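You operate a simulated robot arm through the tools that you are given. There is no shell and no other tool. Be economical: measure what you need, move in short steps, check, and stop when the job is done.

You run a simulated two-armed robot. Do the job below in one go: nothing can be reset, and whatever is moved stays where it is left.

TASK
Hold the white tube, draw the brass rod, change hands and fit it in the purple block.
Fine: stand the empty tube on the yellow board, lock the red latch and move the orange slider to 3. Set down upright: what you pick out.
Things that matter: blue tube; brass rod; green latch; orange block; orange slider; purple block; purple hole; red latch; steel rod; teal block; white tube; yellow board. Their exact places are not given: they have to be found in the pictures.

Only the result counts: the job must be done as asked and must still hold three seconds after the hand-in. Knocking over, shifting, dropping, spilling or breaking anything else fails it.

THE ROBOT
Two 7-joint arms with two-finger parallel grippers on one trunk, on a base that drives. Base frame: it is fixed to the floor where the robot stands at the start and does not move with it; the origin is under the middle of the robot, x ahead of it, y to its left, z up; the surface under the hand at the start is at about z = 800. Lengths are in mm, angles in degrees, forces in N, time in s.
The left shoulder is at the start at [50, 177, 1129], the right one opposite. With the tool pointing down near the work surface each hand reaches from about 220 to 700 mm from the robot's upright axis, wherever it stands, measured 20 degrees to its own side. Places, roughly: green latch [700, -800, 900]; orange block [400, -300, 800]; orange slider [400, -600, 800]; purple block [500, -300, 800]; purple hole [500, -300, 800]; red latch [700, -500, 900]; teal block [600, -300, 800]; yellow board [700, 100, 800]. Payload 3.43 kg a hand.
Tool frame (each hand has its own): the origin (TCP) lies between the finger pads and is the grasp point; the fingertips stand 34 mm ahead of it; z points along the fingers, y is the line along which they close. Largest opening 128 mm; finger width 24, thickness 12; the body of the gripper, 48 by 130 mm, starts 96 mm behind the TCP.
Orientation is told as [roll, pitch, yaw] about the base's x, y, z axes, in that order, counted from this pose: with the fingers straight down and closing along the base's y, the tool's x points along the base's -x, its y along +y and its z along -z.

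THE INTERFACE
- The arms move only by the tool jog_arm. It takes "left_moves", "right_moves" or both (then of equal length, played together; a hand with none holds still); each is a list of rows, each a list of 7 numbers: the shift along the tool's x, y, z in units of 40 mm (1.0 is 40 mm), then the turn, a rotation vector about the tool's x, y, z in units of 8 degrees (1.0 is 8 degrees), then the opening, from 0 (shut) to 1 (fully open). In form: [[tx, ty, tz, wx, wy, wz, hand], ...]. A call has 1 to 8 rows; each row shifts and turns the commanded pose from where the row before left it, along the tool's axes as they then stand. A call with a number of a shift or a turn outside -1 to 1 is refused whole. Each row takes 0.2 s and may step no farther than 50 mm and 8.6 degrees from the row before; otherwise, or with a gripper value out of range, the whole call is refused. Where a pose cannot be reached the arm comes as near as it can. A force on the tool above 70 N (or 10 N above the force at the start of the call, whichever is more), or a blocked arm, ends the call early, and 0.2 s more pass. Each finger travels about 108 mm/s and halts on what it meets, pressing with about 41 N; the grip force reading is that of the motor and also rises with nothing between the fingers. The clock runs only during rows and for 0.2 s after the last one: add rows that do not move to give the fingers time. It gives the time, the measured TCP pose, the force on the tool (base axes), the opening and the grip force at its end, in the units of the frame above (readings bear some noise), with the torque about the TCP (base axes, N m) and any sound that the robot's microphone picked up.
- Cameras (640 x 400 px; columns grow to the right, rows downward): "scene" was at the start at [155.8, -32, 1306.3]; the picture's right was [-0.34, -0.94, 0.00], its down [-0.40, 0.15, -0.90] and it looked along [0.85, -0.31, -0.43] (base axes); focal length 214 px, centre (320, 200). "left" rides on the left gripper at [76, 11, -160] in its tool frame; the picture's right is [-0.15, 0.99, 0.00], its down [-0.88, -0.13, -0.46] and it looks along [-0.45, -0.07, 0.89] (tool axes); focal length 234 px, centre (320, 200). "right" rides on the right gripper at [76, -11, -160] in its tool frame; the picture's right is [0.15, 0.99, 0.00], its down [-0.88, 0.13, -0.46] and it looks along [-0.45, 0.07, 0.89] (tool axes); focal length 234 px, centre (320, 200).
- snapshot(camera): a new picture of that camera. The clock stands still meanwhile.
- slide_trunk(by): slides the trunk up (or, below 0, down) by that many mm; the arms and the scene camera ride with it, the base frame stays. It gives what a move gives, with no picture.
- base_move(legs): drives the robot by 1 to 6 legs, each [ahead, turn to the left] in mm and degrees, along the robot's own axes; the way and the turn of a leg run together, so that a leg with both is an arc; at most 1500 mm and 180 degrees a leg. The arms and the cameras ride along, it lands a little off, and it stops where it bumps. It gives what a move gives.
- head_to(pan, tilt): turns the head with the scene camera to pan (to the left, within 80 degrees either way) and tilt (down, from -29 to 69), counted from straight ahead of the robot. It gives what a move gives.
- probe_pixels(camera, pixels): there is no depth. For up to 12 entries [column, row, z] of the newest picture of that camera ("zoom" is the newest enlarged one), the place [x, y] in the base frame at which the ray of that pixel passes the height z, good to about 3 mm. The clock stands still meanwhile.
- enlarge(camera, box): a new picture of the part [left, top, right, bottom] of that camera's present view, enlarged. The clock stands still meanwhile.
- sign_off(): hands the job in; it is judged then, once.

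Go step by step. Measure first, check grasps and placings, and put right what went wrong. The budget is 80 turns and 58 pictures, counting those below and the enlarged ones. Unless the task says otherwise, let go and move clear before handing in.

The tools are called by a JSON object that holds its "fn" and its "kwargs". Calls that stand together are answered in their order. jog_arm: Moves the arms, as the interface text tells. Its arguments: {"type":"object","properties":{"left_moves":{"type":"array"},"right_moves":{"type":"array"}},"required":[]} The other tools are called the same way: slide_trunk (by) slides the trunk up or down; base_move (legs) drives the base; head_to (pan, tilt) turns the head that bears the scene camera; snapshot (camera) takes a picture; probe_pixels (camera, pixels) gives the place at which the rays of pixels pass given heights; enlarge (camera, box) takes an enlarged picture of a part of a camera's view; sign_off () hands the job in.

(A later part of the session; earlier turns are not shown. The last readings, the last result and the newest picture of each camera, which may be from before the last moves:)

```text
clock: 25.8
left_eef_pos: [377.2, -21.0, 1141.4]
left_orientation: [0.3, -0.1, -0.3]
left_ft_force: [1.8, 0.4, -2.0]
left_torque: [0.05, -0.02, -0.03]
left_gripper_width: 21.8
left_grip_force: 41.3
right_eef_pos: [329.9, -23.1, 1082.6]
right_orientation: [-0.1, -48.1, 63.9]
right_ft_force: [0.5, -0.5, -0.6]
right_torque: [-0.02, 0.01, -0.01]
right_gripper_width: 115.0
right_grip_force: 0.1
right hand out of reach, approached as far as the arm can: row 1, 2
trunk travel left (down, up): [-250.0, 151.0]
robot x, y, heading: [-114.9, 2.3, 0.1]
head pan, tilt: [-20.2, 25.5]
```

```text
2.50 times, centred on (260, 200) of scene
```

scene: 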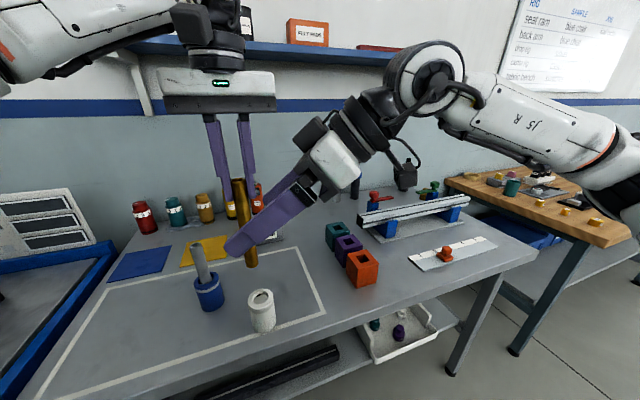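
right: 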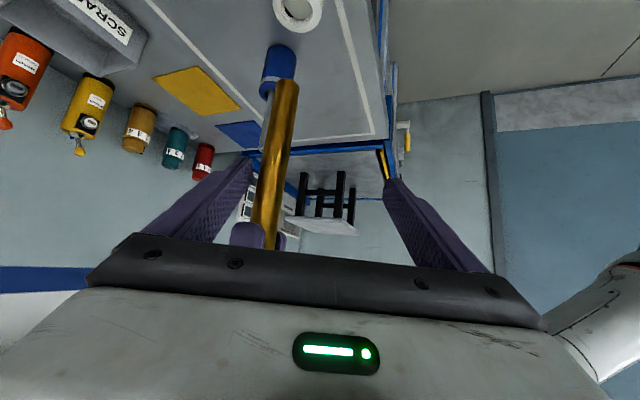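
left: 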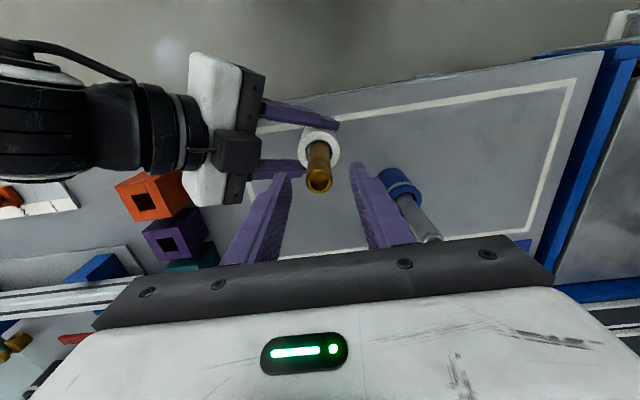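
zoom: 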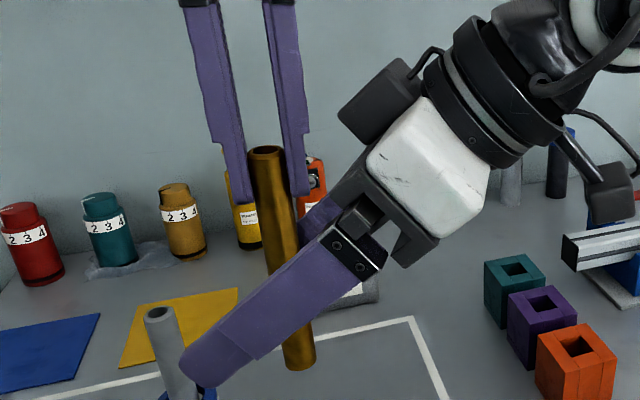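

The rod is between the right fingers but off to one side, and the right arm can't go further +x. I lower the right hand 28 mm and bring the rod to it with the left hand, moving (-42,+8).

{"fn": "jog_arm", "kwargs": {"right_moves": [[0.26, 0, 0.235, 0, 0, 0, 0.9], [0.26, 0, 0.235, 0, 0, 0, 0.9], [0, 0, 0, 0, 0, 0, 0.9], [0, 0, 0, 0, 0, 0, 0.9]], "left_moves": [[0, 0, 0, 0, 0, 0, 0.05], [0, 0, 0, 0, 0, 0, 0.05], [0.5, 0.1, 0, 0, 0, 0, 0.05], [0.55, 0.1, 0, 0, 0, 0, 0.05]]}}

{"fn": "snapshot", "kwargs": {"camera": "right"}}

```text
clock: 26.8
left_eef_pos: [333.9, -13.2, 1143.8]
left_orientation: [0.1, -0.2, -0.2]
left_ft_force: [-0.1, -0.4, -2.8]
left_torque: [0.03, -0.01, 0.0]
left_gripper_width: 21.5
left_grip_force: 40.8
right_eef_pos: [328.9, -21.7, 1053.2]
right_orientation: [-0.2, -48.2, 64.0]
right_ft_force: [0.4, 0.0, 0.6]
right_torque: [0.02, -0.01, -0.02]
right_gripper_width: 115.2
right_grip_force: 0.1
trunk travel left (down, up): [-250.0, 151.0]
robot x, y, heading: [-114.7, -3.7, 0.0]
head pan, tilt: [-20.2, 25.5]
```

```text
23 pictures are left
```

right: 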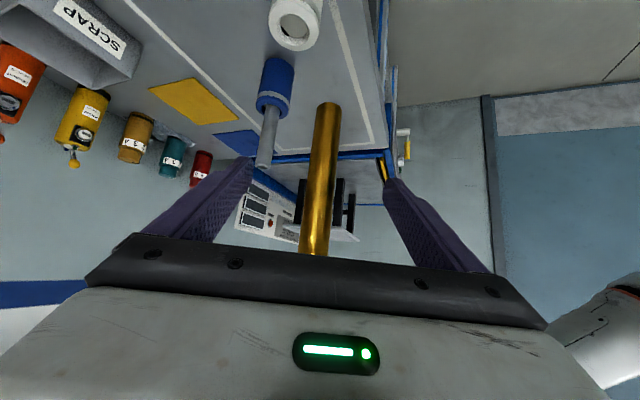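

The rod is centred between the right fingers (col 320). I close the right hand.

{"fn": "jog_arm", "kwargs": {"right_moves": [[0, 0, 0, 0, 0, 0, 0.5], [0, 0, 0, 0, 0, 0, 0.25], [0, 0, 0, 0, 0, 0, 0.05], [0, 0, 0, 0, 0, 0, 0.05], [0, 0, 0, 0, 0, 0, 0.05]]}}

{"fn": "enlarge", "kwargs": {"camera": "scene", "box": [180, 120, 340, 280]}}

```text
clock: 27.9
left_eef_pos: [335.3, -13.6, 1142.7]
left_orientation: [0.2, 0.0, -0.2]
left_ft_force: [-2.8, -0.2, -3.1]
left_torque: [0.17, -0.92, -0.17]
left_gripper_width: 21.8
left_grip_force: 40.8
right_eef_pos: [329.9, -22.7, 1054.2]
right_orientation: [-0.2, -48.1, 63.9]
right_ft_force: [2.2, 0.5, 1.8]
right_torque: [-0.27, 1.18, 0.1]
right_gripper_width: 21.6
right_grip_force: 40.9
trunk travel left (down, up): [-250.0, 151.0]
robot x, y, heading: [-115.5, -0.7, -0.1]
head pan, tilt: [-20.2, 25.5]
```

```text
2.50 times, centred on (260, 200) of scene
```

zoom: 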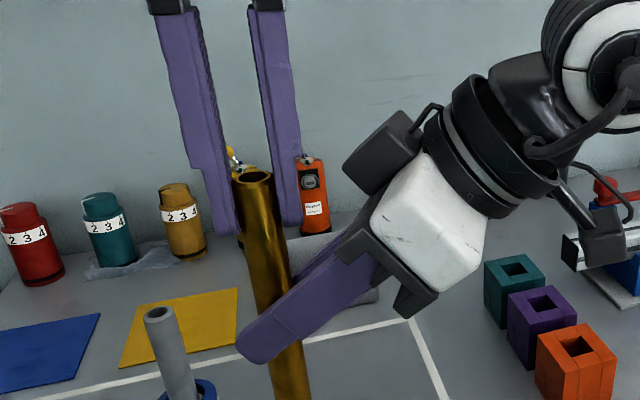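

Both hands hold the rod. The left hand releases and rises off the top.

{"fn": "jog_arm", "kwargs": {"left_moves": [[0, 0, 0, 0, 0, 0, 0.2], [0, 0, 0, 0, 0, 0, 0.35], [0, 0, -0.5, 0, 0, 0, 0.35], [0, 0, -0.5, 0, 0, 0, 0.35], [0, 0.9, -0.3, 0, 0, 0, 0.35], [0, 1, 0, 0, 0, 0, 0.35], [0, 1, 0, 0, 0, 0, 0.35]]}}

{"fn": "snapshot", "kwargs": {"camera": "scene"}}

```text
clock: 29.6
left_eef_pos: [336.2, 102.7, 1194.7]
left_orientation: [0.2, -0.1, -0.1]
left_ft_force: [0.2, -0.2, 0.2]
left_torque: [0.02, 0.02, -0.03]
left_gripper_width: 44.9
left_grip_force: 0.1
right_eef_pos: [330.7, -20.8, 1054.3]
right_orientation: [-0.2, -48.1, 63.9]
right_ft_force: [-0.2, 0.3, 0.7]
right_torque: [-0.02, -0.01, -0.04]
right_gripper_width: 21.7
right_grip_force: 41.3
trunk travel left (down, up): [-250.0, 151.0]
robot x, y, heading: [-115.0, 0.6, 0.3]
head pan, tilt: [-20.2, 25.5]
```

```text
21 pictures are left
```

scene: 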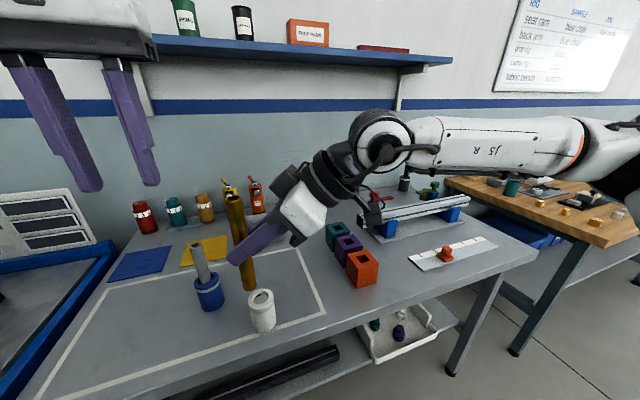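

The handover succeeded. Next I measure the purple hole.

{"fn": "enlarge", "kwargs": {"camera": "scene", "box": [310, 210, 390, 290]}}

```text
5.00 times, centred on (350, 250) of scene
```

zoom: 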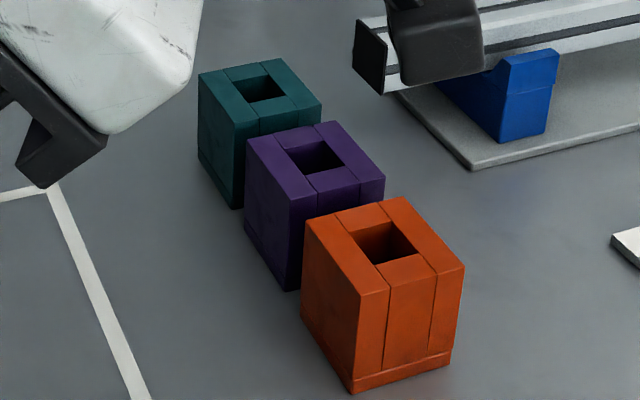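

{"fn": "probe_pixels", "kwargs": {"camera": "zoom", "pixels": [[316, 159, 869], [246, 142, 869], [326, 121, 869], [385, 176, 869], [306, 198, 869], [316, 159, 864], [289, 290, 800]]}}

```text
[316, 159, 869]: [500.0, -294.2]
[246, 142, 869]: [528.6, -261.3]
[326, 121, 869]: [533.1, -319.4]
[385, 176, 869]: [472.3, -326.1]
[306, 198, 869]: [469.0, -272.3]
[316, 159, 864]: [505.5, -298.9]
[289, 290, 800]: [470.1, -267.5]
```

The purple hole is at ≈(501,-294). I carry the rod toward it: first -y 100, then yaw back 24°.

{"fn": "jog_arm", "kwargs": {"right_moves": [[0.5, -0.365, -0.557, 0, 0, 0, 0.05], [0.5, -0.365, -0.557, 0, 0, 0, 0.05], [0.5, -0.365, -0.557, 0, 0, 0, 0.05], [0, 0, 0, 0.743, 0, 0.669, 0.05], [0, 0, 0, 0.743, 0, 0.669, 0.05], [0, 0, 0, 0.743, 0, 0.669, 0.05]]}}

```text
clock: 30.9
left_eef_pos: [336.9, 102.0, 1194.2]
left_orientation: [0.1, -0.1, -0.2]
left_ft_force: [-0.6, 0.6, 0.1]
left_torque: [0.0, -0.04, -0.01]
left_gripper_width: 44.7
left_grip_force: 0.0
right_eef_pos: [289.8, -73.9, 1054.8]
right_orientation: [-0.2, -48.2, 39.9]
right_ft_force: [0.4, 0.0, 0.9]
right_torque: [0.02, 0.01, 0.0]
right_gripper_width: 21.6
right_grip_force: 41.0
right hand out of reach, approached as far as the arm can: row 1, 2, 3
trunk travel left (down, up): [-250.0, 151.0]
robot x, y, heading: [-113.9, 1.6, 0.1]
head pan, tilt: [-20.2, 25.5]
```

The hand is at (290,-74,1055) with yaw 40. I move on toward (493,-300,977).

{"fn": "jog_arm", "kwargs": {"right_moves": [[0.16, -0.95, 0.186, 0, 0, 0, 0.05], [0.16, -0.95, 0.186, 0, 0, 0, 0.05], [0.16, -0.95, 0.186, 0, 0, 0, 0.05], [0.16, -0.95, 0.186, 0, 0, 0, 0.05], [0.16, -0.95, 0.186, 0, 0, 0, 0.05], [0.16, -0.95, 0.186, 0, 0, 0, 0.05], [0.16, -0.95, 0.186, 0, 0, 0, 0.05], [0.16, -0.95, 0.186, 0, 0, 0, 0.05]]}}

{"fn": "snapshot", "kwargs": {"camera": "right"}}

{"fn": "enlarge", "kwargs": {"camera": "scene", "box": [280, 150, 420, 290]}}

```text
clock: 32.8
left_eef_pos: [336.8, 102.3, 1193.9]
left_orientation: [0.2, -0.1, -0.2]
left_ft_force: [0.4, 0.5, 0.2]
left_torque: [-0.03, 0.0, -0.01]
left_gripper_width: 44.8
left_grip_force: 0.2
right_eef_pos: [439.4, -208.1, 972.1]
right_orientation: [-0.4, -48.0, 39.4]
right_ft_force: [0.0, -0.2, -0.2]
right_torque: [-0.02, 0.05, 0.01]
right_gripper_width: 21.6
right_grip_force: 41.3
right hand out of reach, approached as far as the arm can: row 6, 7, 8
trunk travel left (down, up): [-250.0, 151.0]
robot x, y, heading: [-118.9, -0.9, 0.1]
head pan, tilt: [-20.2, 25.5]
```

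```text
19 pictures are left
```

right: 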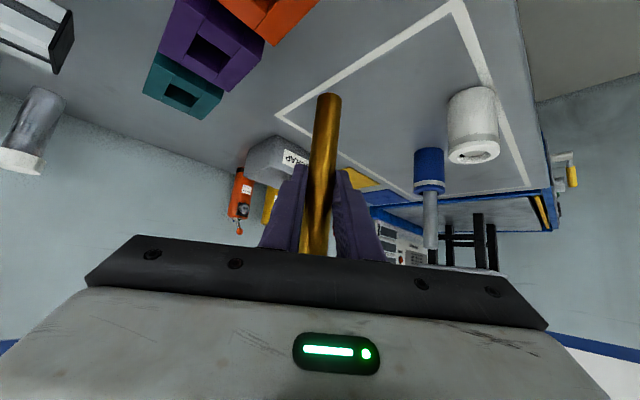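

```text
2.86 times, centred on (350, 220) of scene
```

zoom: 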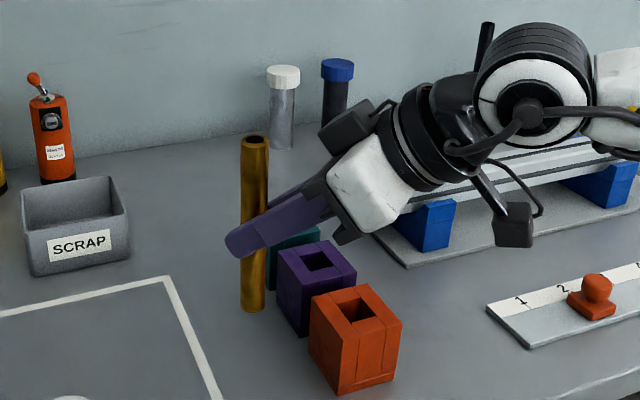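

The rod is upright with its bottom ≈895, clear of the blocks. The -y motion is limited at yaw 40, so I rotate yaw to 0 and rise 15 mm.

{"fn": "jog_arm", "kwargs": {"right_moves": [[-0.3, 0, -0.27, 0, 0, 0, 0.05], [0, 0, 0, 0.743, 0, 0.669, 0.05], [0, 0, 0, 0.743, 0, 0.669, 0.05], [0, 0, 0, 0.743, 0, 0.669, 0.05], [0, 0, 0, 0.743, 0, 0.669, 0.05], [0, 0, 0, 0.743, 0, 0.669, 0.05]]}}

```text
clock: 34.1
left_eef_pos: [337.3, 102.0, 1194.5]
left_orientation: [0.2, -0.2, -0.2]
left_ft_force: [-0.6, -0.6, -0.9]
left_torque: [0.02, 0.01, 0.0]
left_gripper_width: 44.9
left_grip_force: 0.1
right_eef_pos: [436.9, -203.0, 987.9]
right_orientation: [0.0, -48.2, -0.1]
right_ft_force: [0.4, 1.1, 0.4]
right_torque: [0.01, -0.01, -0.01]
right_gripper_width: 21.3
right_grip_force: 40.9
right hand out of reach, approached as far as the arm can: row 1
trunk travel left (down, up): [-250.0, 151.0]
robot x, y, heading: [-119.9, 0.7, 0.2]
head pan, tilt: [-20.2, 25.5]
```

Yaw 0 was reached. I move over the hole: delta (54,-91,-13).

{"fn": "jog_arm", "kwargs": {"right_moves": [[-0.22, -0.76, 0.41, 0, 0, 0, 0.05], [-0.22, -0.76, 0.41, 0, 0, 0, 0.05], [-0.22, -0.76, 0.41, 0, 0, 0, 0.05]]}}

{"fn": "snapshot", "kwargs": {"camera": "right"}}

{"fn": "enlarge", "kwargs": {"camera": "scene", "box": [300, 170, 420, 290]}}

```text
clock: 35.0
left_eef_pos: [336.3, 100.6, 1194.4]
left_orientation: [0.3, 0.0, -0.2]
left_ft_force: [0.1, 0.1, -0.2]
left_torque: [0.01, -0.01, 0.02]
left_gripper_width: 45.1
left_grip_force: 0.0
right_eef_pos: [493.9, -294.1, 974.2]
right_orientation: [0.0, -48.0, -0.3]
right_ft_force: [-0.3, 0.9, 0.5]
right_torque: [0.02, 0.05, 0.01]
right_gripper_width: 21.7
right_grip_force: 40.9
trunk travel left (down, up): [-250.0, 151.0]
robot x, y, heading: [-116.0, -1.4, 0.0]
head pan, tilt: [-20.2, 25.5]
```

```text
17 pictures are left
```

right: 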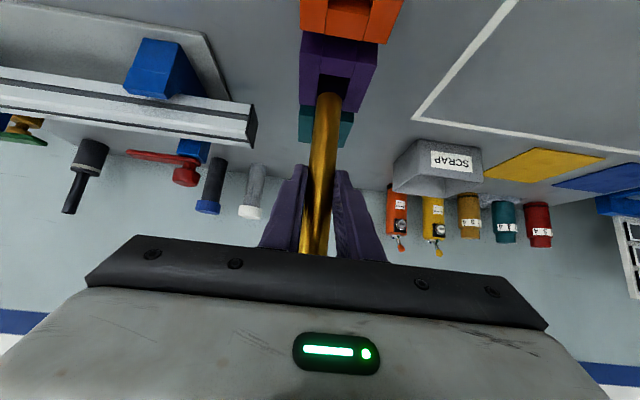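

```text
3.33 times, centred on (360, 230) of scene
```

zoom: 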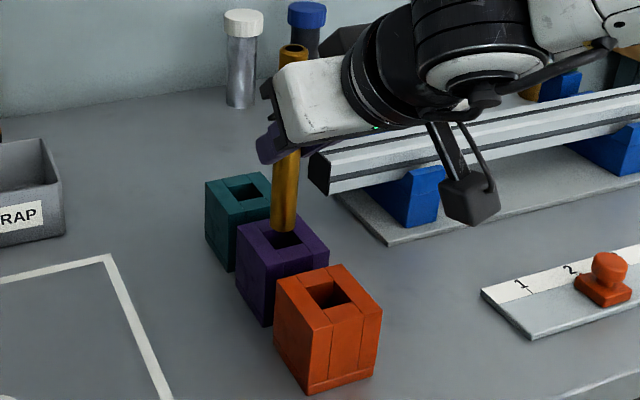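

{"fn": "probe_pixels", "kwargs": {"camera": "zoom", "pixels": [[284, 229, 897], [284, 248, 869], [288, 52, 1063]]}}

{"fn": "probe_pixels", "kwargs": {"camera": "right", "pixels": [[328, 99, 897], [335, 80, 869], [301, 78, 869], [376, 88, 869]]}}

{"fn": "enlarge", "kwargs": {"camera": "right", "box": [270, 20, 400, 130]}}

```text
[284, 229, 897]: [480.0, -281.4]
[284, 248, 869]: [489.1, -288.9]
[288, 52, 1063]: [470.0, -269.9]
```

```text
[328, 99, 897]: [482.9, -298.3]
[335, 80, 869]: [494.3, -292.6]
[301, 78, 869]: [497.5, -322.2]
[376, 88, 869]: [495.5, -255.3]
```

```text
3.64 times, centred on (335, 75) of right
```

zoom: 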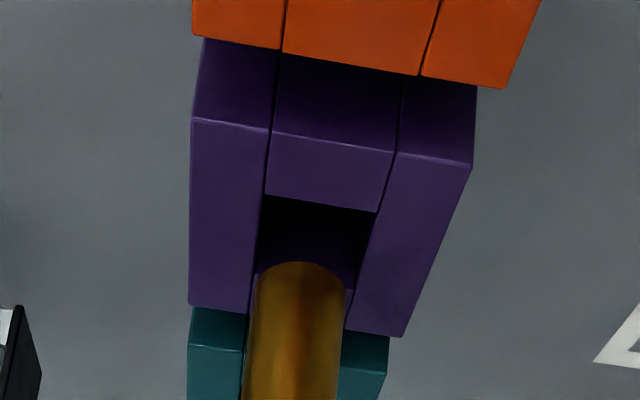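

{"fn": "probe_pixels", "kwargs": {"camera": "right", "pixels": [[332.9, 86.8, 869], [329.5, 99.5, 897], [329.5, 99.5, 885], [329.5, 99.5, 875]]}}

{"fn": "enlarge", "kwargs": {"camera": "scene", "box": [320, 215, 370, 265]}}

```text
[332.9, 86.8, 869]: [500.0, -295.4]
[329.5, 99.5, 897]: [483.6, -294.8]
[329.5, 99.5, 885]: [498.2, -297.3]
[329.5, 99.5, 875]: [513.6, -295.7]
```

```text
8.00 times, centred on (345, 240) of scene
```

zoom: 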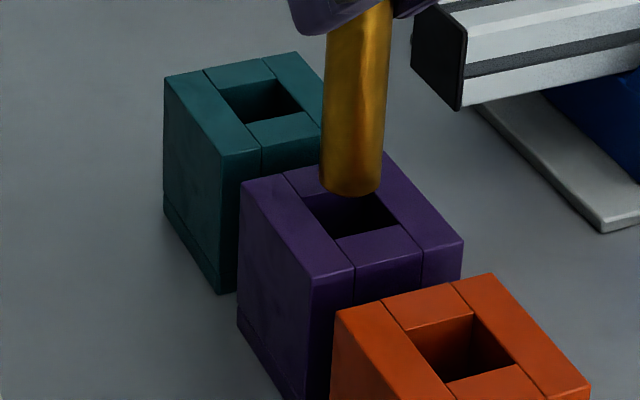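

Both views now agree: the rod bottom is at ≈(501,-297,883) above the hole centre ≈(500,-295). I nudge +1.5 mm in y and descend in 5 mm steps.

{"fn": "jog_arm", "kwargs": {"right_moves": [[0, 0.04, 0, 0, 0, 0, 0.05], [0.093, 0, 0.084, 0, 0, 0, 0.05], [0.093, 0, 0.084, 0, 0, 0, 0.05], [0.093, 0, 0.084, 0, 0, 0, 0.05], [0.093, 0, 0.084, 0, 0, 0, 0.05], [0.093, 0, 0.084, 0, 0, 0, 0.05]]}}

{"fn": "enlarge", "kwargs": {"camera": "scene", "box": [320, 215, 370, 265]}}

```text
clock: 36.4
left_eef_pos: [333.9, 103.8, 1195.5]
left_orientation: [0.3, -0.3, -0.2]
left_ft_force: [0.7, 0.4, -0.5]
left_torque: [-0.01, -0.01, -0.02]
left_gripper_width: 44.6
left_grip_force: 0.0
right_eef_pos: [491.2, -290.8, 958.4]
right_orientation: [0.0, -49.1, -0.1]
right_ft_force: [-1.6, -1.3, 30.7]
right_torque: [-0.21, -0.63, -0.05]
right_gripper_width: 21.1
right_grip_force: 40.7
trunk travel left (down, up): [-250.0, 151.0]
robot x, y, heading: [-115.7, -1.4, -0.1]
head pan, tilt: [-20.2, 25.5]
```

```text
8.00 times, centred on (345, 240) of scene
```

zoom: 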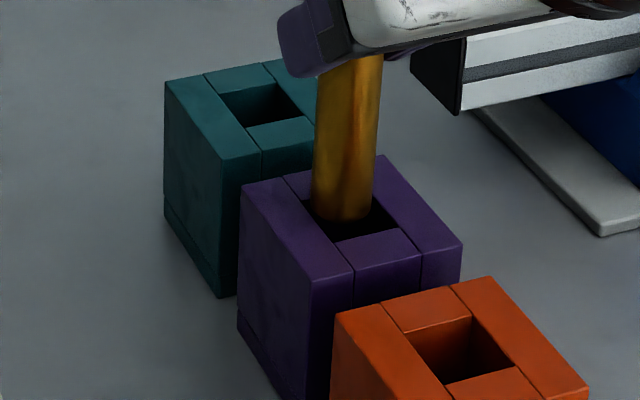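

The rod caught the block's +y edge (30 N up); in the zoom it sits about 8 px left of the hole centre (350,212). I lift, shift about -3 mm in y and -1 mm in x, and try again.

{"fn": "jog_arm", "kwargs": {"right_moves": [[-0.26, 0, -0.234, 0, 0, 0, 0.05], [0.017, -0.075, -0.019, 0, 0, 0, 0.05], [0.056, 0, 0.05, 0, 0, 0, 0.05], [0.056, 0, 0.05, 0, 0, 0, 0.05], [0.056, 0, 0.05, 0, 0, 0, 0.05], [0.056, 0, 0.05, 0, 0, 0, 0.05]]}}

{"fn": "enlarge", "kwargs": {"camera": "scene", "box": [320, 215, 370, 265]}}

```text
clock: 37.8
left_eef_pos: [334.8, 101.8, 1196.1]
left_orientation: [0.2, -0.3, -0.2]
left_ft_force: [0.7, -0.2, 1.4]
left_torque: [0.03, -0.01, 0.0]
left_gripper_width: 44.8
left_grip_force: 0.1
right_eef_pos: [490.2, -295.9, 959.4]
right_orientation: [-0.3, -48.8, 0.1]
right_ft_force: [-5.2, -2.9, 24.4]
right_torque: [-0.62, 0.28, -0.09]
right_gripper_width: 21.5
right_grip_force: 40.7
trunk travel left (down, up): [-250.0, 151.0]
robot x, y, heading: [-121.8, 2.4, 0.3]
head pan, tilt: [-20.2, 25.5]
```

```text
8.00 times, centred on (345, 240) of scene
```

zoom: 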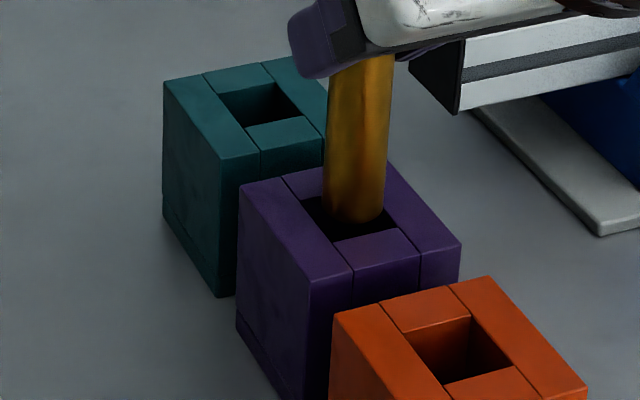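

The rod now rests on the far (+x, -y) rim: its centre is ≈(356,205) and the hole centre is ≈(350,213). From both tries the target is about -4 mm in x and +3 mm in y, so I lift, shift and descend.

{"fn": "jog_arm", "kwargs": {"right_moves": [[-0.2, 0, -0.18, 0, 0, 0, 0.05], [0.067, 0.075, -0.074, 0, 0, 0, 0.05], [0.056, 0, 0.05, 0, 0, 0, 0.05], [0.056, 0, 0.05, 0, 0, 0, 0.05], [0.056, 0, 0.05, 0, 0, 0, 0.05], [0.056, 0, 0.05, 0, 0, 0, 0.05], [0.056, 0, 0.05, 0, 0, 0, 0.05]]}}

{"fn": "enlarge", "kwargs": {"camera": "scene", "box": [320, 215, 370, 265]}}

```text
clock: 39.4
left_eef_pos: [336.3, 101.6, 1194.8]
left_orientation: [0.1, -0.1, -0.2]
left_ft_force: [1.1, 0.3, 0.1]
left_torque: [-0.03, 0.01, 0.01]
left_gripper_width: 44.8
left_grip_force: 0.1
right_eef_pos: [486.2, -293.3, 948.2]
right_orientation: [0.1, -48.1, -0.2]
right_ft_force: [2.0, -0.5, 0.2]
right_torque: [-0.01, -0.15, 0.01]
right_gripper_width: 21.7
right_grip_force: 41.2
trunk travel left (down, up): [-250.0, 151.0]
robot x, y, heading: [-115.1, -0.1, -0.1]
head pan, tilt: [-20.2, 25.5]
```

```text
8.00 times, centred on (345, 240) of scene
```

zoom: 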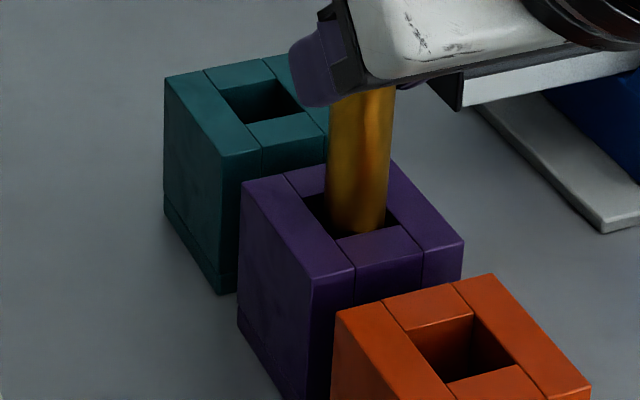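

It's in: z is down to 948 with almost no force. I continue descending.

{"fn": "jog_arm", "kwargs": {"right_moves": [[0.093, 0, 0.084, 0, 0, 0, 0.05], [0.093, 0, 0.084, 0, 0, 0, 0.05], [0.093, 0, 0.084, 0, 0, 0, 0.05], [0.093, 0, 0.084, 0, 0, 0, 0.05], [0.093, 0, 0.084, 0, 0, 0, 0.05], [0.093, 0, 0.084, 0, 0, 0, 0.05], [0.093, 0, 0.084, 0, 0, 0, 0.05]]}}

```text
clock: 41.0
left_eef_pos: [335.9, 101.0, 1193.6]
left_orientation: [0.3, 0.0, -0.2]
left_ft_force: [-0.1, -0.4, 0.0]
left_torque: [0.0, 0.02, 0.0]
left_gripper_width: 44.9
left_grip_force: 0.0
right_eef_pos: [488.3, -293.8, 912.5]
right_orientation: [0.1, -48.1, -0.2]
right_ft_force: [0.5, -0.1, 0.0]
right_torque: [0.01, 0.07, 0.01]
right_gripper_width: 21.6
right_grip_force: 40.9
trunk travel left (down, up): [-250.0, 151.0]
robot x, y, heading: [-117.0, -1.0, -0.1]
head pan, tilt: [-20.2, 25.5]
```

The rod is about 48 mm deep with no force. I lower 4 mm more, release, and back off along the tool axis.

{"fn": "jog_arm", "kwargs": {"right_moves": [[0.074, 0, 0.067, 0, 0, 0, 0.05], [0, 0, 0, 0, 0, 0, 0.2], [0, 0, 0, 0, 0, 0, 0.5], [0, 0, 0, 0, 0, 0, 0.5], [0, 0, -0.8, 0, 0, 0, 0.5], [0, 0, -0.8, 0, 0, 0, 0.5], [0, 0, -0.8, 0, 0, 0, 0.5]]}}

{"fn": "snapshot", "kwargs": {"camera": "scene"}}

```text
clock: 42.5
left_eef_pos: [335.8, 101.0, 1196.1]
left_orientation: [0.2, 0.0, -0.2]
left_ft_force: [0.4, -0.4, -0.3]
left_torque: [-0.02, -0.03, 0.01]
left_gripper_width: 44.8
left_grip_force: 0.0
right_eef_pos: [414.5, -293.6, 972.1]
right_orientation: [0.1, -48.2, -0.1]
right_ft_force: [-0.2, -0.2, -0.2]
right_torque: [-0.01, -0.01, 0.0]
right_gripper_width: 64.0
right_grip_force: 0.1
trunk travel left (down, up): [-250.0, 151.0]
robot x, y, heading: [-120.9, 2.5, 0.1]
head pan, tilt: [-20.2, 25.5]
```

```text
10 pictures are left
```

scene: 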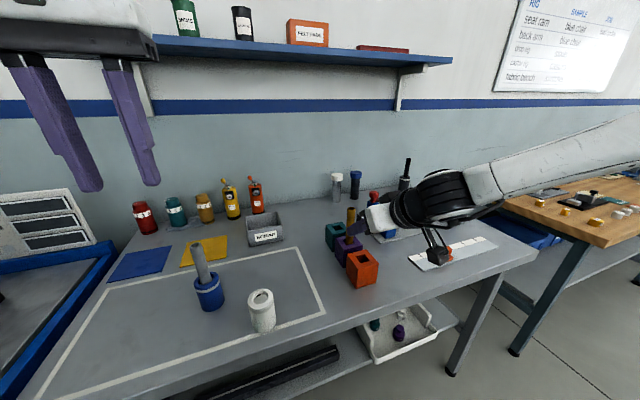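

The rod stays upright in the purple block and the right hand is clear. Next I measure the empty tube (261,296) and the yellow board.

{"fn": "probe_pixels", "kwargs": {"camera": "scene", "pixels": [[261.5, 296, 865], [263, 323, 800], [188, 243, 800], [222, 234, 800], [228, 259, 800], [179, 268, 800], [210, 300, 800]]}}

```text
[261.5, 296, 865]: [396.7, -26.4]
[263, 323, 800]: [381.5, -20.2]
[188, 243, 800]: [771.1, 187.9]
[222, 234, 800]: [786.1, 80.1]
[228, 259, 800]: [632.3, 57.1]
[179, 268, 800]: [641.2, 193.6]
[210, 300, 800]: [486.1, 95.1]
```

The tube is at ≈(382,-22) and the yellow board spans x 645–775, y 65–190. The left hand moves over the tube and descends to z≈1035.

{"fn": "jog_arm", "kwargs": {"left_moves": [[-0.29, -0.77, 0, 0, 0, 0, 0.65], [-0.29, -0.77, 0, 0, 0, 0, 0.65], [-0.29, -0.77, 0, 0, 0, 0, 0.65], [-0.29, -0.77, 0, 0, 0, 0, 0.65], [0, 0, 1, 0, 0, 0, 0.65], [0, 0, 1, 0, 0, 0, 0.65], [0, 0, 1, 0, 0, 0, 0.65], [0, 0, 1, 0, 0, 0, 0.65]]}}

{"fn": "snapshot", "kwargs": {"camera": "left"}}

```text
clock: 44.4
left_eef_pos: [362.7, -16.8, 1024.4]
left_orientation: [0.2, -0.1, -0.1]
left_ft_force: [-0.4, -0.6, -0.6]
left_torque: [0.01, 0.01, 0.01]
left_gripper_width: 83.4
left_grip_force: 0.1
left hand out of reach, approached as far as the arm can: row 3, 4
right_eef_pos: [415.8, -293.8, 972.5]
right_orientation: [0.1, -48.1, -0.1]
right_ft_force: [0.6, 0.8, 0.4]
right_torque: [0.0, -0.01, 0.01]
right_gripper_width: 64.4
right_grip_force: 0.1
trunk travel left (down, up): [-250.0, 151.0]
robot x, y, heading: [-115.0, -3.1, -0.2]
head pan, tilt: [-20.2, 25.5]
```

```text
9 pictures are left
```

left: 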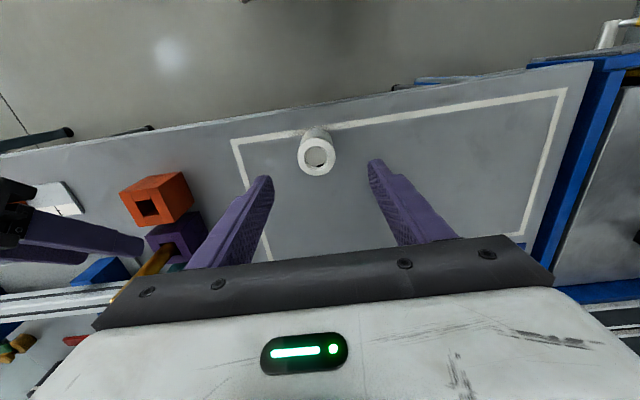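

{"fn": "probe_pixels", "kwargs": {"camera": "left", "pixels": [[318, 155, 865], [314, 137, 800]]}}

```text
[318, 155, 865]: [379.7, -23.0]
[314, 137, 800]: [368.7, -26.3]
```

The tube is at (379,-23). I align, descend to z≈848 and close.

{"fn": "jog_arm", "kwargs": {"left_moves": [[-0.41, -0.15, 0, 0, 0, 0, 0.65], [0, 0, 0.9, 0, 0, 0, 0.65], [0, 0, 0.9, 0, 0, 0, 0.65], [0, 0, 0.9, 0, 0, 0, 0.65], [0, 0, 0.9, 0, 0, 0, 0.65], [0, 0, 0.8, 0, 0, 0, 0.65], [0, 0, 0, 0, 0, 0, 0.3], [0, 0, 0, 0, 0, 0, 0.2]]}}

```text
clock: 46.1
left_eef_pos: [379.0, -25.3, 849.9]
left_orientation: [0.2, -0.1, -0.1]
left_ft_force: [-0.3, -0.4, 0.4]
left_torque: [-0.04, -0.01, -0.01]
left_gripper_width: 50.8
left_grip_force: 41.1
right_eef_pos: [414.1, -294.9, 972.4]
right_orientation: [0.1, -48.2, -0.2]
right_ft_force: [0.0, 0.2, -0.5]
right_torque: [0.01, 0.0, 0.03]
right_gripper_width: 64.2
right_grip_force: 0.0
trunk travel left (down, up): [-250.0, 151.0]
robot x, y, heading: [-119.5, 2.0, 0.0]
head pan, tilt: [-20.2, 25.5]
```

The tube is gripped (50.8 mm). I lift it 110 mm and move the right hand up and away to the right before driving.

{"fn": "jog_arm", "kwargs": {"left_moves": [[0, 0, -0.9, 0, 0, 0, 0.2], [0, 0, -0.9, 0, 0, 0, 0.2], [0, 0, -0.9, 0, 0, 0, 0.2], [0, 0, -0.3, 0, 0, 0, 0.2], [0, 0, 0, 0, 0, 0, 0.2], [0, 0, 0, 0, 0, 0, 0.2], [0, 0, 0, 0, 0, 0, 0.2], [0, 0, 0, 0, 0, 0, 0.2]], "right_moves": [[-0.743, 0, -0.669, 0, 0, 0, 0.5], [-0.743, 0, -0.669, 0, 0, 0, 0.5], [-0.743, 0, -0.669, 0, 0, 0, 0.5], [-0.743, 0, -0.669, 0, 0, 0, 0.5], [0, -1, 0, 0, 1, 0, 0.5], [0, -1, 0, 0, 1, 0, 0.5], [0, -1, 0, 0, 1, 0, 0.5], [0, -1, 0, 0, 1, 0, 0.5]]}}

```text
clock: 48.0
left_eef_pos: [380.3, -27.9, 967.5]
left_orientation: [0.4, 0.1, -0.2]
left_ft_force: [-0.7, -1.7, -1.8]
left_torque: [0.13, 0.06, -0.01]
left_gripper_width: 50.5
left_grip_force: 41.3
right_eef_pos: [415.5, -457.8, 1127.0]
right_orientation: [0.1, -15.6, -0.5]
right_ft_force: [0.4, 0.9, 4.2]
right_torque: [-0.05, 0.11, 0.0]
right_gripper_width: 64.1
right_grip_force: 0.1
trunk travel left (down, up): [-250.0, 151.0]
robot x, y, heading: [-117.9, -5.8, 0.1]
head pan, tilt: [-20.2, 25.5]
```

Now I drive forward 140 mm and finish straightening the right hand.

{"fn": "base_move", "kwargs": {"legs": [[140, 0]]}}

{"fn": "jog_arm", "kwargs": {"right_moves": [[0, 0, 0, 0, 1, 0, 0.5], [0, 0, 0, 0, 0.95, 0, 0.5]]}}

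{"fn": "head_to", "kwargs": {"pan": -20, "tilt": 40}}

{"fn": "snapshot", "kwargs": {"camera": "scene"}}

```text
clock: 49.3
left_eef_pos: [515.6, -24.1, 969.6]
left_orientation: [0.2, -0.1, -0.3]
left_ft_force: [-0.5, -0.2, -1.5]
left_torque: [0.01, 0.01, -0.03]
left_gripper_width: 50.8
left_grip_force: 41.0
right_eef_pos: [551.4, -453.4, 1132.6]
right_orientation: [0.1, -16.1, -0.3]
right_ft_force: [-0.6, -1.2, 0.4]
right_torque: [0.01, 0.01, -0.03]
right_gripper_width: 64.0
right_grip_force: 0.1
trunk travel left (down, up): [-250.0, 151.0]
robot x, y, heading: [20.8, 2.5, 0.3]
head pan, tilt: [-20.2, 25.5]
```

```text
clock: 49.9
left_eef_pos: [515.3, -23.8, 970.7]
left_orientation: [0.2, -0.1, -0.3]
left_ft_force: [-0.2, 0.4, -1.1]
left_torque: [0.0, -0.01, 0.0]
left_gripper_width: 50.9
left_grip_force: 41.1
right_eef_pos: [528.6, -428.9, 1119.8]
right_orientation: [0.1, -0.6, -0.4]
right_ft_force: [0.7, 0.6, -0.4]
right_torque: [0.01, -0.01, 0.0]
right_gripper_width: 64.0
right_grip_force: 0.0
right hand out of reach, approached as far as the arm can: row 1, 2
trunk travel left (down, up): [-250.0, 151.0]
robot x, y, heading: [20.2, -2.7, 0.2]
head pan, tilt: [-20.2, 25.5]
```

```text
clock: 50.6
left_eef_pos: [515.6, -23.3, 970.0]
left_orientation: [0.3, -0.1, -0.2]
left_ft_force: [0.5, 0.7, -0.9]
left_torque: [-0.01, 0.03, -0.03]
left_gripper_width: 50.7
left_grip_force: 41.0
right_eef_pos: [529.4, -430.3, 1119.5]
right_orientation: [0.1, -0.8, -0.3]
right_ft_force: [0.2, -1.0, -0.4]
right_torque: [-0.04, 0.01, 0.0]
right_gripper_width: 64.0
right_grip_force: 0.0
trunk travel left (down, up): [-250.0, 151.0]
robot x, y, heading: [19.8, 4.8, -0.1]
head pan, tilt: [-20.0, 40.0]
```

```text
8 pictures are left
```

scene: 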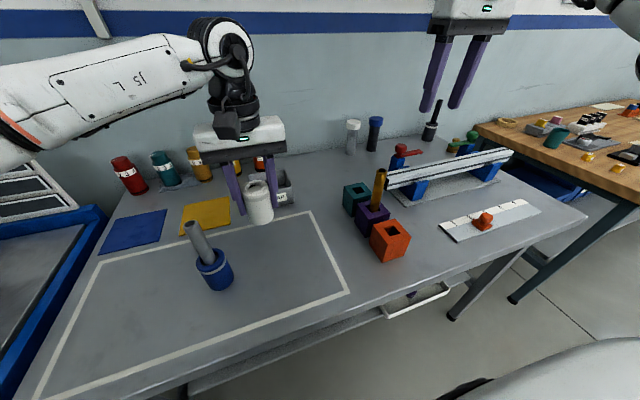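

The rod is standing in the purple block and the tube is held at (259,200). I probe the yellow board from this nearer view.

{"fn": "probe_pixels", "kwargs": {"camera": "scene", "pixels": [[184, 206, 800], [228, 196, 800], [231, 225, 800], [179, 235, 800], [205, 216, 800], [481, 214, 820], [485, 222, 810], [405, 150, 900], [215, 283, 800]]}}

{"fn": "enlarge", "kwargs": {"camera": "scene", "box": [370, 120, 550, 260]}}

```text
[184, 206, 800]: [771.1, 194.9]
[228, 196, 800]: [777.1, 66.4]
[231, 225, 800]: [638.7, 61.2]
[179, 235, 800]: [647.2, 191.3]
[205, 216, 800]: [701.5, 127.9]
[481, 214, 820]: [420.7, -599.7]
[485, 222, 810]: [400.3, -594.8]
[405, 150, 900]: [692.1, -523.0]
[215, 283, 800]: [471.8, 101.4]
```

```text
2.86 times, centred on (460, 190) of scene
```

zoom: 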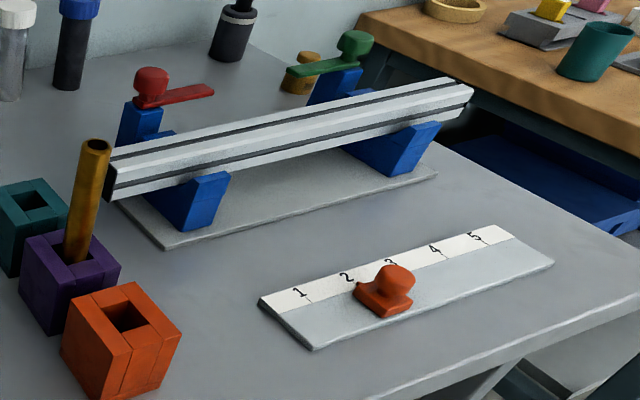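

The board's centre is (702,128). I carry the tube there at height.

{"fn": "jog_arm", "kwargs": {"left_moves": [[-0.775, 0.63, 0, 0, 0, 0, 0.2], [-0.775, 0.63, 0, 0, 0, 0, 0.2], [-0.775, 0.63, 0, 0, 0, 0, 0.2], [-0.775, 0.63, 0, 0, 0, 0, 0.2], [-0.775, 0.63, 0, 0, 0, 0, 0.2], [-0.775, 0.63, 0, 0, 0, 0, 0.2]]}}

{"fn": "probe_pixels", "kwargs": {"camera": "zoom", "pixels": [[150, 103, 900], [213, 92, 900], [150, 70, 930], [288, 73, 900], [352, 65, 900], [110, 178, 870], [472, 95, 870], [310, 301, 805], [361, 285, 805], [405, 268, 805], [445, 255, 805], [488, 240, 805]]}}

```text
clock: 52.0
left_eef_pos: [660.5, 144.0, 963.6]
left_orientation: [0.3, 0.0, -0.2]
left_ft_force: [-0.4, -0.2, -0.3]
left_torque: [0.02, 0.02, -0.01]
left_gripper_width: 51.0
left_grip_force: 40.8
left hand out of reach, approached as far as the arm can: row 5, 6
right_eef_pos: [528.5, -429.2, 1117.8]
right_orientation: [0.0, -0.7, -0.4]
right_ft_force: [0.5, 0.0, 0.4]
right_torque: [0.0, -0.01, 0.01]
right_gripper_width: 64.0
right_grip_force: 0.0
trunk travel left (down, up): [-250.0, 151.0]
robot x, y, heading: [19.0, 0.4, 0.2]
head pan, tilt: [-20.0, 40.0]
```

```text
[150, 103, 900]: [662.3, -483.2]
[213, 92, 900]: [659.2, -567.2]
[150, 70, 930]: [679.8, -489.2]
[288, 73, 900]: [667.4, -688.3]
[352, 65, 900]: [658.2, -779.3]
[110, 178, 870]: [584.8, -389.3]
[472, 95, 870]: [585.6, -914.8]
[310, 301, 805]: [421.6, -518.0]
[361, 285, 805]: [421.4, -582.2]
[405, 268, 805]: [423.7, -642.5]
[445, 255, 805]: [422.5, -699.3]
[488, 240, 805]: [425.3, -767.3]
```

Latch geometry: red pivot ≈(672,-487), arm pointing -y to a tip at (659,-567), so locking means swinging it over the beam toward -x. The tube comes first: I lower for reach, then go forward.

{"fn": "jog_arm", "kwargs": {"left_moves": [[0, 0, 0.9, 0, 0, 0, 0.2], [0, 0, 0.9, 0, 0, 0, 0.2], [-0.5, -0.2, 0, 0, 0, 0, 0.2], [-0.5, -0.2, 0, 0, 0, 0, 0.2]]}}

```text
clock: 53.0
left_eef_pos: [671.5, 139.8, 888.7]
left_orientation: [0.4, 0.0, -0.2]
left_ft_force: [0.4, -0.5, -1.2]
left_torque: [0.01, 0.01, 0.0]
left_gripper_width: 50.7
left_grip_force: 41.0
left hand out of reach, approached as far as the arm can: row 3, 4
right_eef_pos: [530.5, -430.9, 1118.4]
right_orientation: [0.1, -0.7, -0.2]
right_ft_force: [0.5, 0.8, 0.3]
right_torque: [0.01, 0.01, -0.01]
right_gripper_width: 64.0
right_grip_force: 0.0
trunk travel left (down, up): [-250.0, 151.0]
robot x, y, heading: [21.5, -1.9, 0.1]
head pan, tilt: [-20.0, 40.0]
```

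The reach limit is x≈671, so I drive the base forward 35 mm; everything is at safe height.

{"fn": "base_move", "kwargs": {"legs": [[35, 0]]}}

```text
clock: 53.9
left_eef_pos: [707.4, 140.9, 888.3]
left_orientation: [0.3, -0.1, -0.1]
left_ft_force: [0.7, -0.8, -1.1]
left_torque: [0.01, 0.02, -0.01]
left_gripper_width: 50.9
left_grip_force: 40.9
right_eef_pos: [566.6, -429.1, 1119.3]
right_orientation: [0.1, -0.6, -0.3]
right_ft_force: [-0.4, 0.5, -0.1]
right_torque: [-0.02, 0.05, -0.01]
right_gripper_width: 64.1
right_grip_force: 0.1
trunk travel left (down, up): [-250.0, 151.0]
robot x, y, heading: [56.4, -0.7, -0.1]
head pan, tilt: [-20.0, 40.0]
```

At (707,141) I'm over the board. I centre slightly and descend, softly at the end.

{"fn": "jog_arm", "kwargs": {"left_moves": [[0.1, -0.3, 0, 0, 0, 0, 0.2], [0, 0, 0.6, 0, 0, 0, 0.2], [0, 0, 0.12, 0, 0, 0, 0.2], [0, 0, 0.06, 0, 0, 0, 0.2], [0, 0, 0.06, 0, 0, 0, 0.2]]}}

```text
clock: 55.1
left_eef_pos: [702.1, 128.5, 861.0]
left_orientation: [0.2, -0.4, -0.1]
left_ft_force: [-0.8, 1.3, 24.8]
left_torque: [-0.55, -0.13, -0.05]
left_gripper_width: 51.1
left_grip_force: 40.6
right_eef_pos: [562.9, -429.6, 1119.7]
right_orientation: [0.1, -0.8, -0.3]
right_ft_force: [-0.3, 1.1, 0.1]
right_torque: [-0.02, 0.01, 0.02]
right_gripper_width: 64.2
right_grip_force: 0.0
trunk travel left (down, up): [-250.0, 151.0]
robot x, y, heading: [55.3, 1.9, 0.2]
head pan, tilt: [-20.0, 40.0]
```

Contact is 25 N. I relieve the force slightly, release and rise.

{"fn": "jog_arm", "kwargs": {"left_moves": [[0, 0, -0.08, 0, 0, 0, 0.2], [0, 0, 0, 0, 0, 0, 0.45], [0, 0, 0, 0, 0, 0, 0.6], [0, 0, -0.5, 0, 0, 0, 0.6], [0, 0, -1, 0, 0, 0, 0.6], [0, 0, -1, 0, 0, 0, 0.6], [0.9, 0, -0.5, 0, 0, 0, 0.6]]}}

{"fn": "snapshot", "kwargs": {"camera": "scene"}}

```text
clock: 56.7
left_eef_pos: [657.7, 126.8, 979.5]
left_orientation: [0.3, -0.2, 0.1]
left_ft_force: [0.0, -1.3, 0.3]
left_torque: [0.01, -0.03, 0.02]
left_gripper_width: 76.5
left_grip_force: 0.0
left hand out of reach, approached as far as the arm can: row 6
right_eef_pos: [564.6, -430.9, 1118.7]
right_orientation: [0.2, -0.8, -0.3]
right_ft_force: [-0.6, -1.2, -0.2]
right_torque: [0.11, -0.02, 0.0]
right_gripper_width: 64.0
right_grip_force: 0.1
trunk travel left (down, up): [-250.0, 151.0]
robot x, y, heading: [54.5, 1.2, -0.1]
head pan, tilt: [-20.0, 40.0]
```

```text
6 pictures are left
```

scene: 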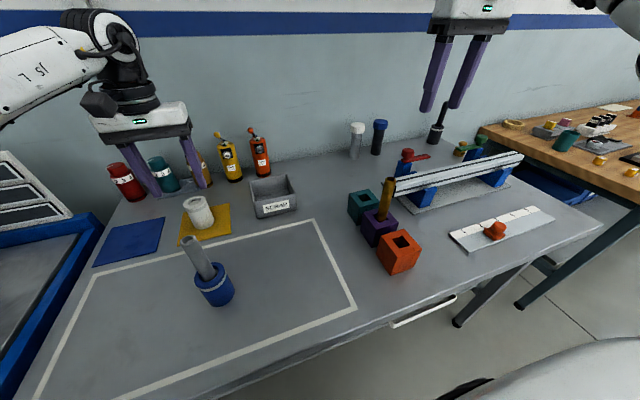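

The tube stands on the yellow board (198,213). The latch and slider need the robot further right, so I raise the left hand and drive round to about (60,-290), facing forward.

{"fn": "jog_arm", "kwargs": {"left_moves": [[0.75, 0, -0.95, 0, 0, 0, 0.6], [0.75, 0, -0.95, 0, 0, 0, 0.6], [0.75, 0, -0.95, 0, 0, 0, 0.6], [0.75, 0, -0.95, 0, 0, 0, 0.6], [0.75, 0, -0.95, 0, 0, 0, 0.6]]}}

{"fn": "base_move", "kwargs": {"legs": [[-285, 0], [0, -45], [410, 0], [0, 45]]}}

```text
clock: 57.9
left_eef_pos: [506.2, 124.2, 1167.2]
left_orientation: [0.3, -0.1, 0.0]
left_ft_force: [-0.1, 0.2, 0.0]
left_torque: [0.04, -0.04, 0.0]
left_gripper_width: 76.8
left_grip_force: 0.0
right_eef_pos: [562.9, -429.3, 1119.4]
right_orientation: [0.1, -0.7, -0.3]
right_ft_force: [-0.2, -0.2, 0.5]
right_torque: [0.02, 0.02, 0.03]
right_gripper_width: 64.0
right_grip_force: 0.0
trunk travel left (down, up): [-250.0, 151.0]
robot x, y, heading: [56.0, 1.4, -0.2]
head pan, tilt: [-20.0, 40.0]
```

```text
clock: 66.1
left_eef_pos: [517.1, -185.4, 1167.2]
left_orientation: [0.2, -0.1, -2.0]
left_ft_force: [-0.8, 0.4, -0.6]
left_torque: [-0.02, 0.0, 0.02]
left_gripper_width: 77.1
left_grip_force: 0.0
right_eef_pos: [556.1, -740.0, 1118.2]
right_orientation: [0.1, -0.7, -2.0]
right_ft_force: [0.0, -0.1, 0.2]
right_torque: [0.02, 0.0, -0.01]
right_gripper_width: 63.7
right_grip_force: 0.1
trunk travel left (down, up): [-250.0, 151.0]
robot x, y, heading: [58.4, -295.4, -1.9]
head pan, tilt: [-20.0, 40.0]
```

The base landed at (58,-295), heading -2°. I turn the head and take one enlarged view covering both latch and slider.

{"fn": "head_to", "kwargs": {"pan": -33, "tilt": 40}}

{"fn": "enlarge", "kwargs": {"camera": "scene", "box": [220, 140, 420, 280]}}

```text
clock: 66.9
left_eef_pos: [515.9, -184.7, 1166.9]
left_orientation: [0.2, -0.2, -1.9]
left_ft_force: [-0.2, 0.3, 0.2]
left_torque: [0.01, 0.01, 0.01]
left_gripper_width: 77.0
left_grip_force: 0.1
right_eef_pos: [555.0, -740.9, 1119.0]
right_orientation: [0.1, -0.7, -2.0]
right_ft_force: [-0.4, 0.4, 0.3]
right_torque: [0.03, 0.02, 0.04]
right_gripper_width: 64.2
right_grip_force: 0.1
trunk travel left (down, up): [-250.0, 151.0]
robot x, y, heading: [62.7, -293.2, -1.7]
head pan, tilt: [-33.0, 40.0]
```

```text
2.86 times, centred on (320, 210) of scene
```

zoom: 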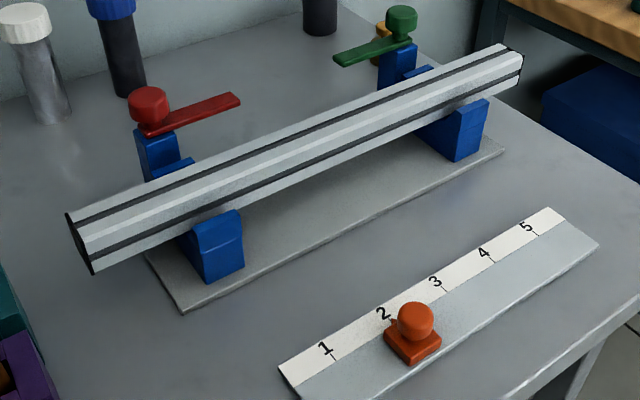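

The slider's pointer (391,323) sits at tick 2, so it must move by the tick 2→3 distance. I probe the ticks, the knob and the latch.

{"fn": "probe_pixels", "kwargs": {"camera": "zoom", "pixels": [[334, 358, 806], [392, 322, 806], [446, 290, 806], [493, 262, 806], [537, 235, 806], [412, 345, 815], [416, 310, 845], [147, 95, 925], [147, 125, 900], [239, 100, 900], [194, 113, 900], [150, 132, 890]]}}

{"fn": "snapshot", "kwargs": {"camera": "right"}}

```text
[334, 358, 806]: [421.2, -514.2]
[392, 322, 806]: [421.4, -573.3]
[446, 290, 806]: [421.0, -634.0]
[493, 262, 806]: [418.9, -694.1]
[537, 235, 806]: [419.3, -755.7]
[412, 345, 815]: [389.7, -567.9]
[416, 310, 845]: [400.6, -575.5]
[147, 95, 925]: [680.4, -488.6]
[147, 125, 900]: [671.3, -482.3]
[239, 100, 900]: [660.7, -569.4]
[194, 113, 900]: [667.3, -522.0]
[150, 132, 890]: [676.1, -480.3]
```

```text
4 pictures are left
```

right: 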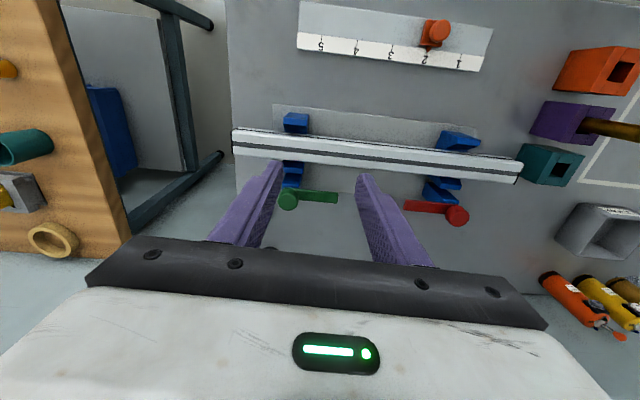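

{"fn": "probe_pixels", "kwargs": {"camera": "right", "pixels": [[438, 27, 845], [437, 27, 830], [432, 43, 812], [457, 216, 925], [457, 216, 905], [406, 207, 900], [406, 207, 910], [406, 207, 890], [423, 60, 806]]}}

```text
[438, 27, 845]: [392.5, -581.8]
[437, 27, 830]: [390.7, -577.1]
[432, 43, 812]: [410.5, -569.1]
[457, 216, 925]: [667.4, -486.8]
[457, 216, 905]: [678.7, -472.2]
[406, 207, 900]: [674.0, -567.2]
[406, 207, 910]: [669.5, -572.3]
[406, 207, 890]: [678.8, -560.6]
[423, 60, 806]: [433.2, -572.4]
```

The knob is at ≈(396,-575), top about 850, and tick 3 is at y≈-634. The right hand straightens its yaw and moves above the knob.

{"fn": "jog_arm", "kwargs": {"right_moves": [[0, 0, 0, 0, 0.08, -0.25, 0.45], [0.663, 0.69, 0, 0, 0, 0, 0.45], [0.663, 0.69, 0, 0, 0, 0, 0.45], [0.663, 0.69, 0, 0, 0, 0, 0.45], [0.663, 0.69, 0, 0, 0, 0, 0.45], [0.663, 0.69, 0, 0, 0, 0, 0.45], [0.663, 0.69, 0, 0, 0, 0, 0.45]]}}

```text
clock: 68.5
left_eef_pos: [515.5, -186.0, 1166.6]
left_orientation: [0.2, -0.1, -2.0]
left_ft_force: [0.6, -0.2, -0.5]
left_torque: [-0.01, -0.04, -0.03]
left_gripper_width: 76.7
left_grip_force: 0.0
right_eef_pos: [391.0, -569.3, 1113.7]
right_orientation: [0.1, -0.1, -0.2]
right_ft_force: [-0.7, -0.4, 0.5]
right_torque: [-0.01, -0.01, -0.02]
right_gripper_width: 57.6
right_grip_force: 0.0
right hand out of reach, approached as far as the arm can: row 1
trunk travel left (down, up): [-250.0, 151.0]
robot x, y, heading: [62.6, -290.4, -1.8]
head pan, tilt: [-33.0, 40.0]
```

{"fn": "jog_arm", "kwargs": {"right_moves": [[-0.1, -0.14, 0.87, 0, 0, 0, 0.45], [0, 0, 0.87, 0, 0, 0, 0.45], [0, 0, 0.87, 0, 0, 0, 0.45], [0, 0, 0.87, 0, 0, 0, 0.45], [0, 0, 0.87, 0, 0, 0, 0.45]]}}

{"fn": "snapshot", "kwargs": {"camera": "right"}}

```text
clock: 69.7
left_eef_pos: [515.8, -186.4, 1167.4]
left_orientation: [0.3, 0.0, -2.1]
left_ft_force: [-1.7, 0.7, 0.3]
left_torque: [-0.01, -0.01, -0.01]
left_gripper_width: 76.6
left_grip_force: 0.0
right_eef_pos: [394.0, -573.0, 942.2]
right_orientation: [0.2, -0.1, -0.1]
right_ft_force: [0.3, 0.1, -0.4]
right_torque: [0.0, 0.0, -0.03]
right_gripper_width: 57.5
right_grip_force: 0.1
trunk travel left (down, up): [-250.0, 151.0]
robot x, y, heading: [60.2, -297.8, -1.6]
head pan, tilt: [-33.0, 40.0]
```

```text
3 pictures are left
```

right: 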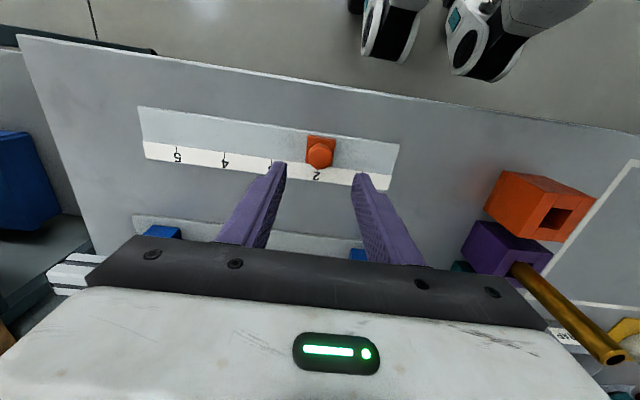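

{"fn": "probe_pixels", "kwargs": {"camera": "right", "pixels": [[320, 152, 845], [320, 152, 835], [321, 145, 815], [318, 171, 806], [272, 162, 806], [224, 155, 806], [178, 149, 806]]}}

```text
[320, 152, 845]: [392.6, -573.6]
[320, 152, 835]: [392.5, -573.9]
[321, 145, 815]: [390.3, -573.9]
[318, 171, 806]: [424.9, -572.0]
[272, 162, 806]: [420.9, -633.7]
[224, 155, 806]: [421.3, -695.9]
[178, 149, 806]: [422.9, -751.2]
```

Knob (392.5,-573.7) aligned with tick 2 (-573); tick 3 is at -633.7. I descend around the knob and close.

{"fn": "jog_arm", "kwargs": {"right_moves": [[0.04, -0.02, 0.9, 0, 0, 0, 0.45], [0, 0, 0.9, 0, 0, 0, 0.45], [0, 0, 0.25, 0, 0, 0, 0.45], [0, 0, 0, 0, 0, 0, 0.25], [0, 0, 0, 0, 0, 0, 0.1], [0, 0, 0, 0, 0, 0, 0.1]]}}

```text
clock: 71.1
left_eef_pos: [516.2, -185.4, 1167.1]
left_orientation: [0.2, -0.1, -2.1]
left_ft_force: [-0.1, 0.3, 0.2]
left_torque: [-0.01, 0.02, 0.0]
left_gripper_width: 76.7
left_grip_force: 0.1
right_eef_pos: [394.4, -574.8, 858.9]
right_orientation: [0.0, 0.0, -0.1]
right_ft_force: [0.5, 1.2, -3.3]
right_torque: [-0.51, -0.48, 0.04]
right_gripper_width: 26.9
right_grip_force: 44.8
trunk travel left (down, up): [-250.0, 151.0]
robot x, y, heading: [62.4, -294.0, -1.6]
head pan, tilt: [-33.0, 40.0]
```

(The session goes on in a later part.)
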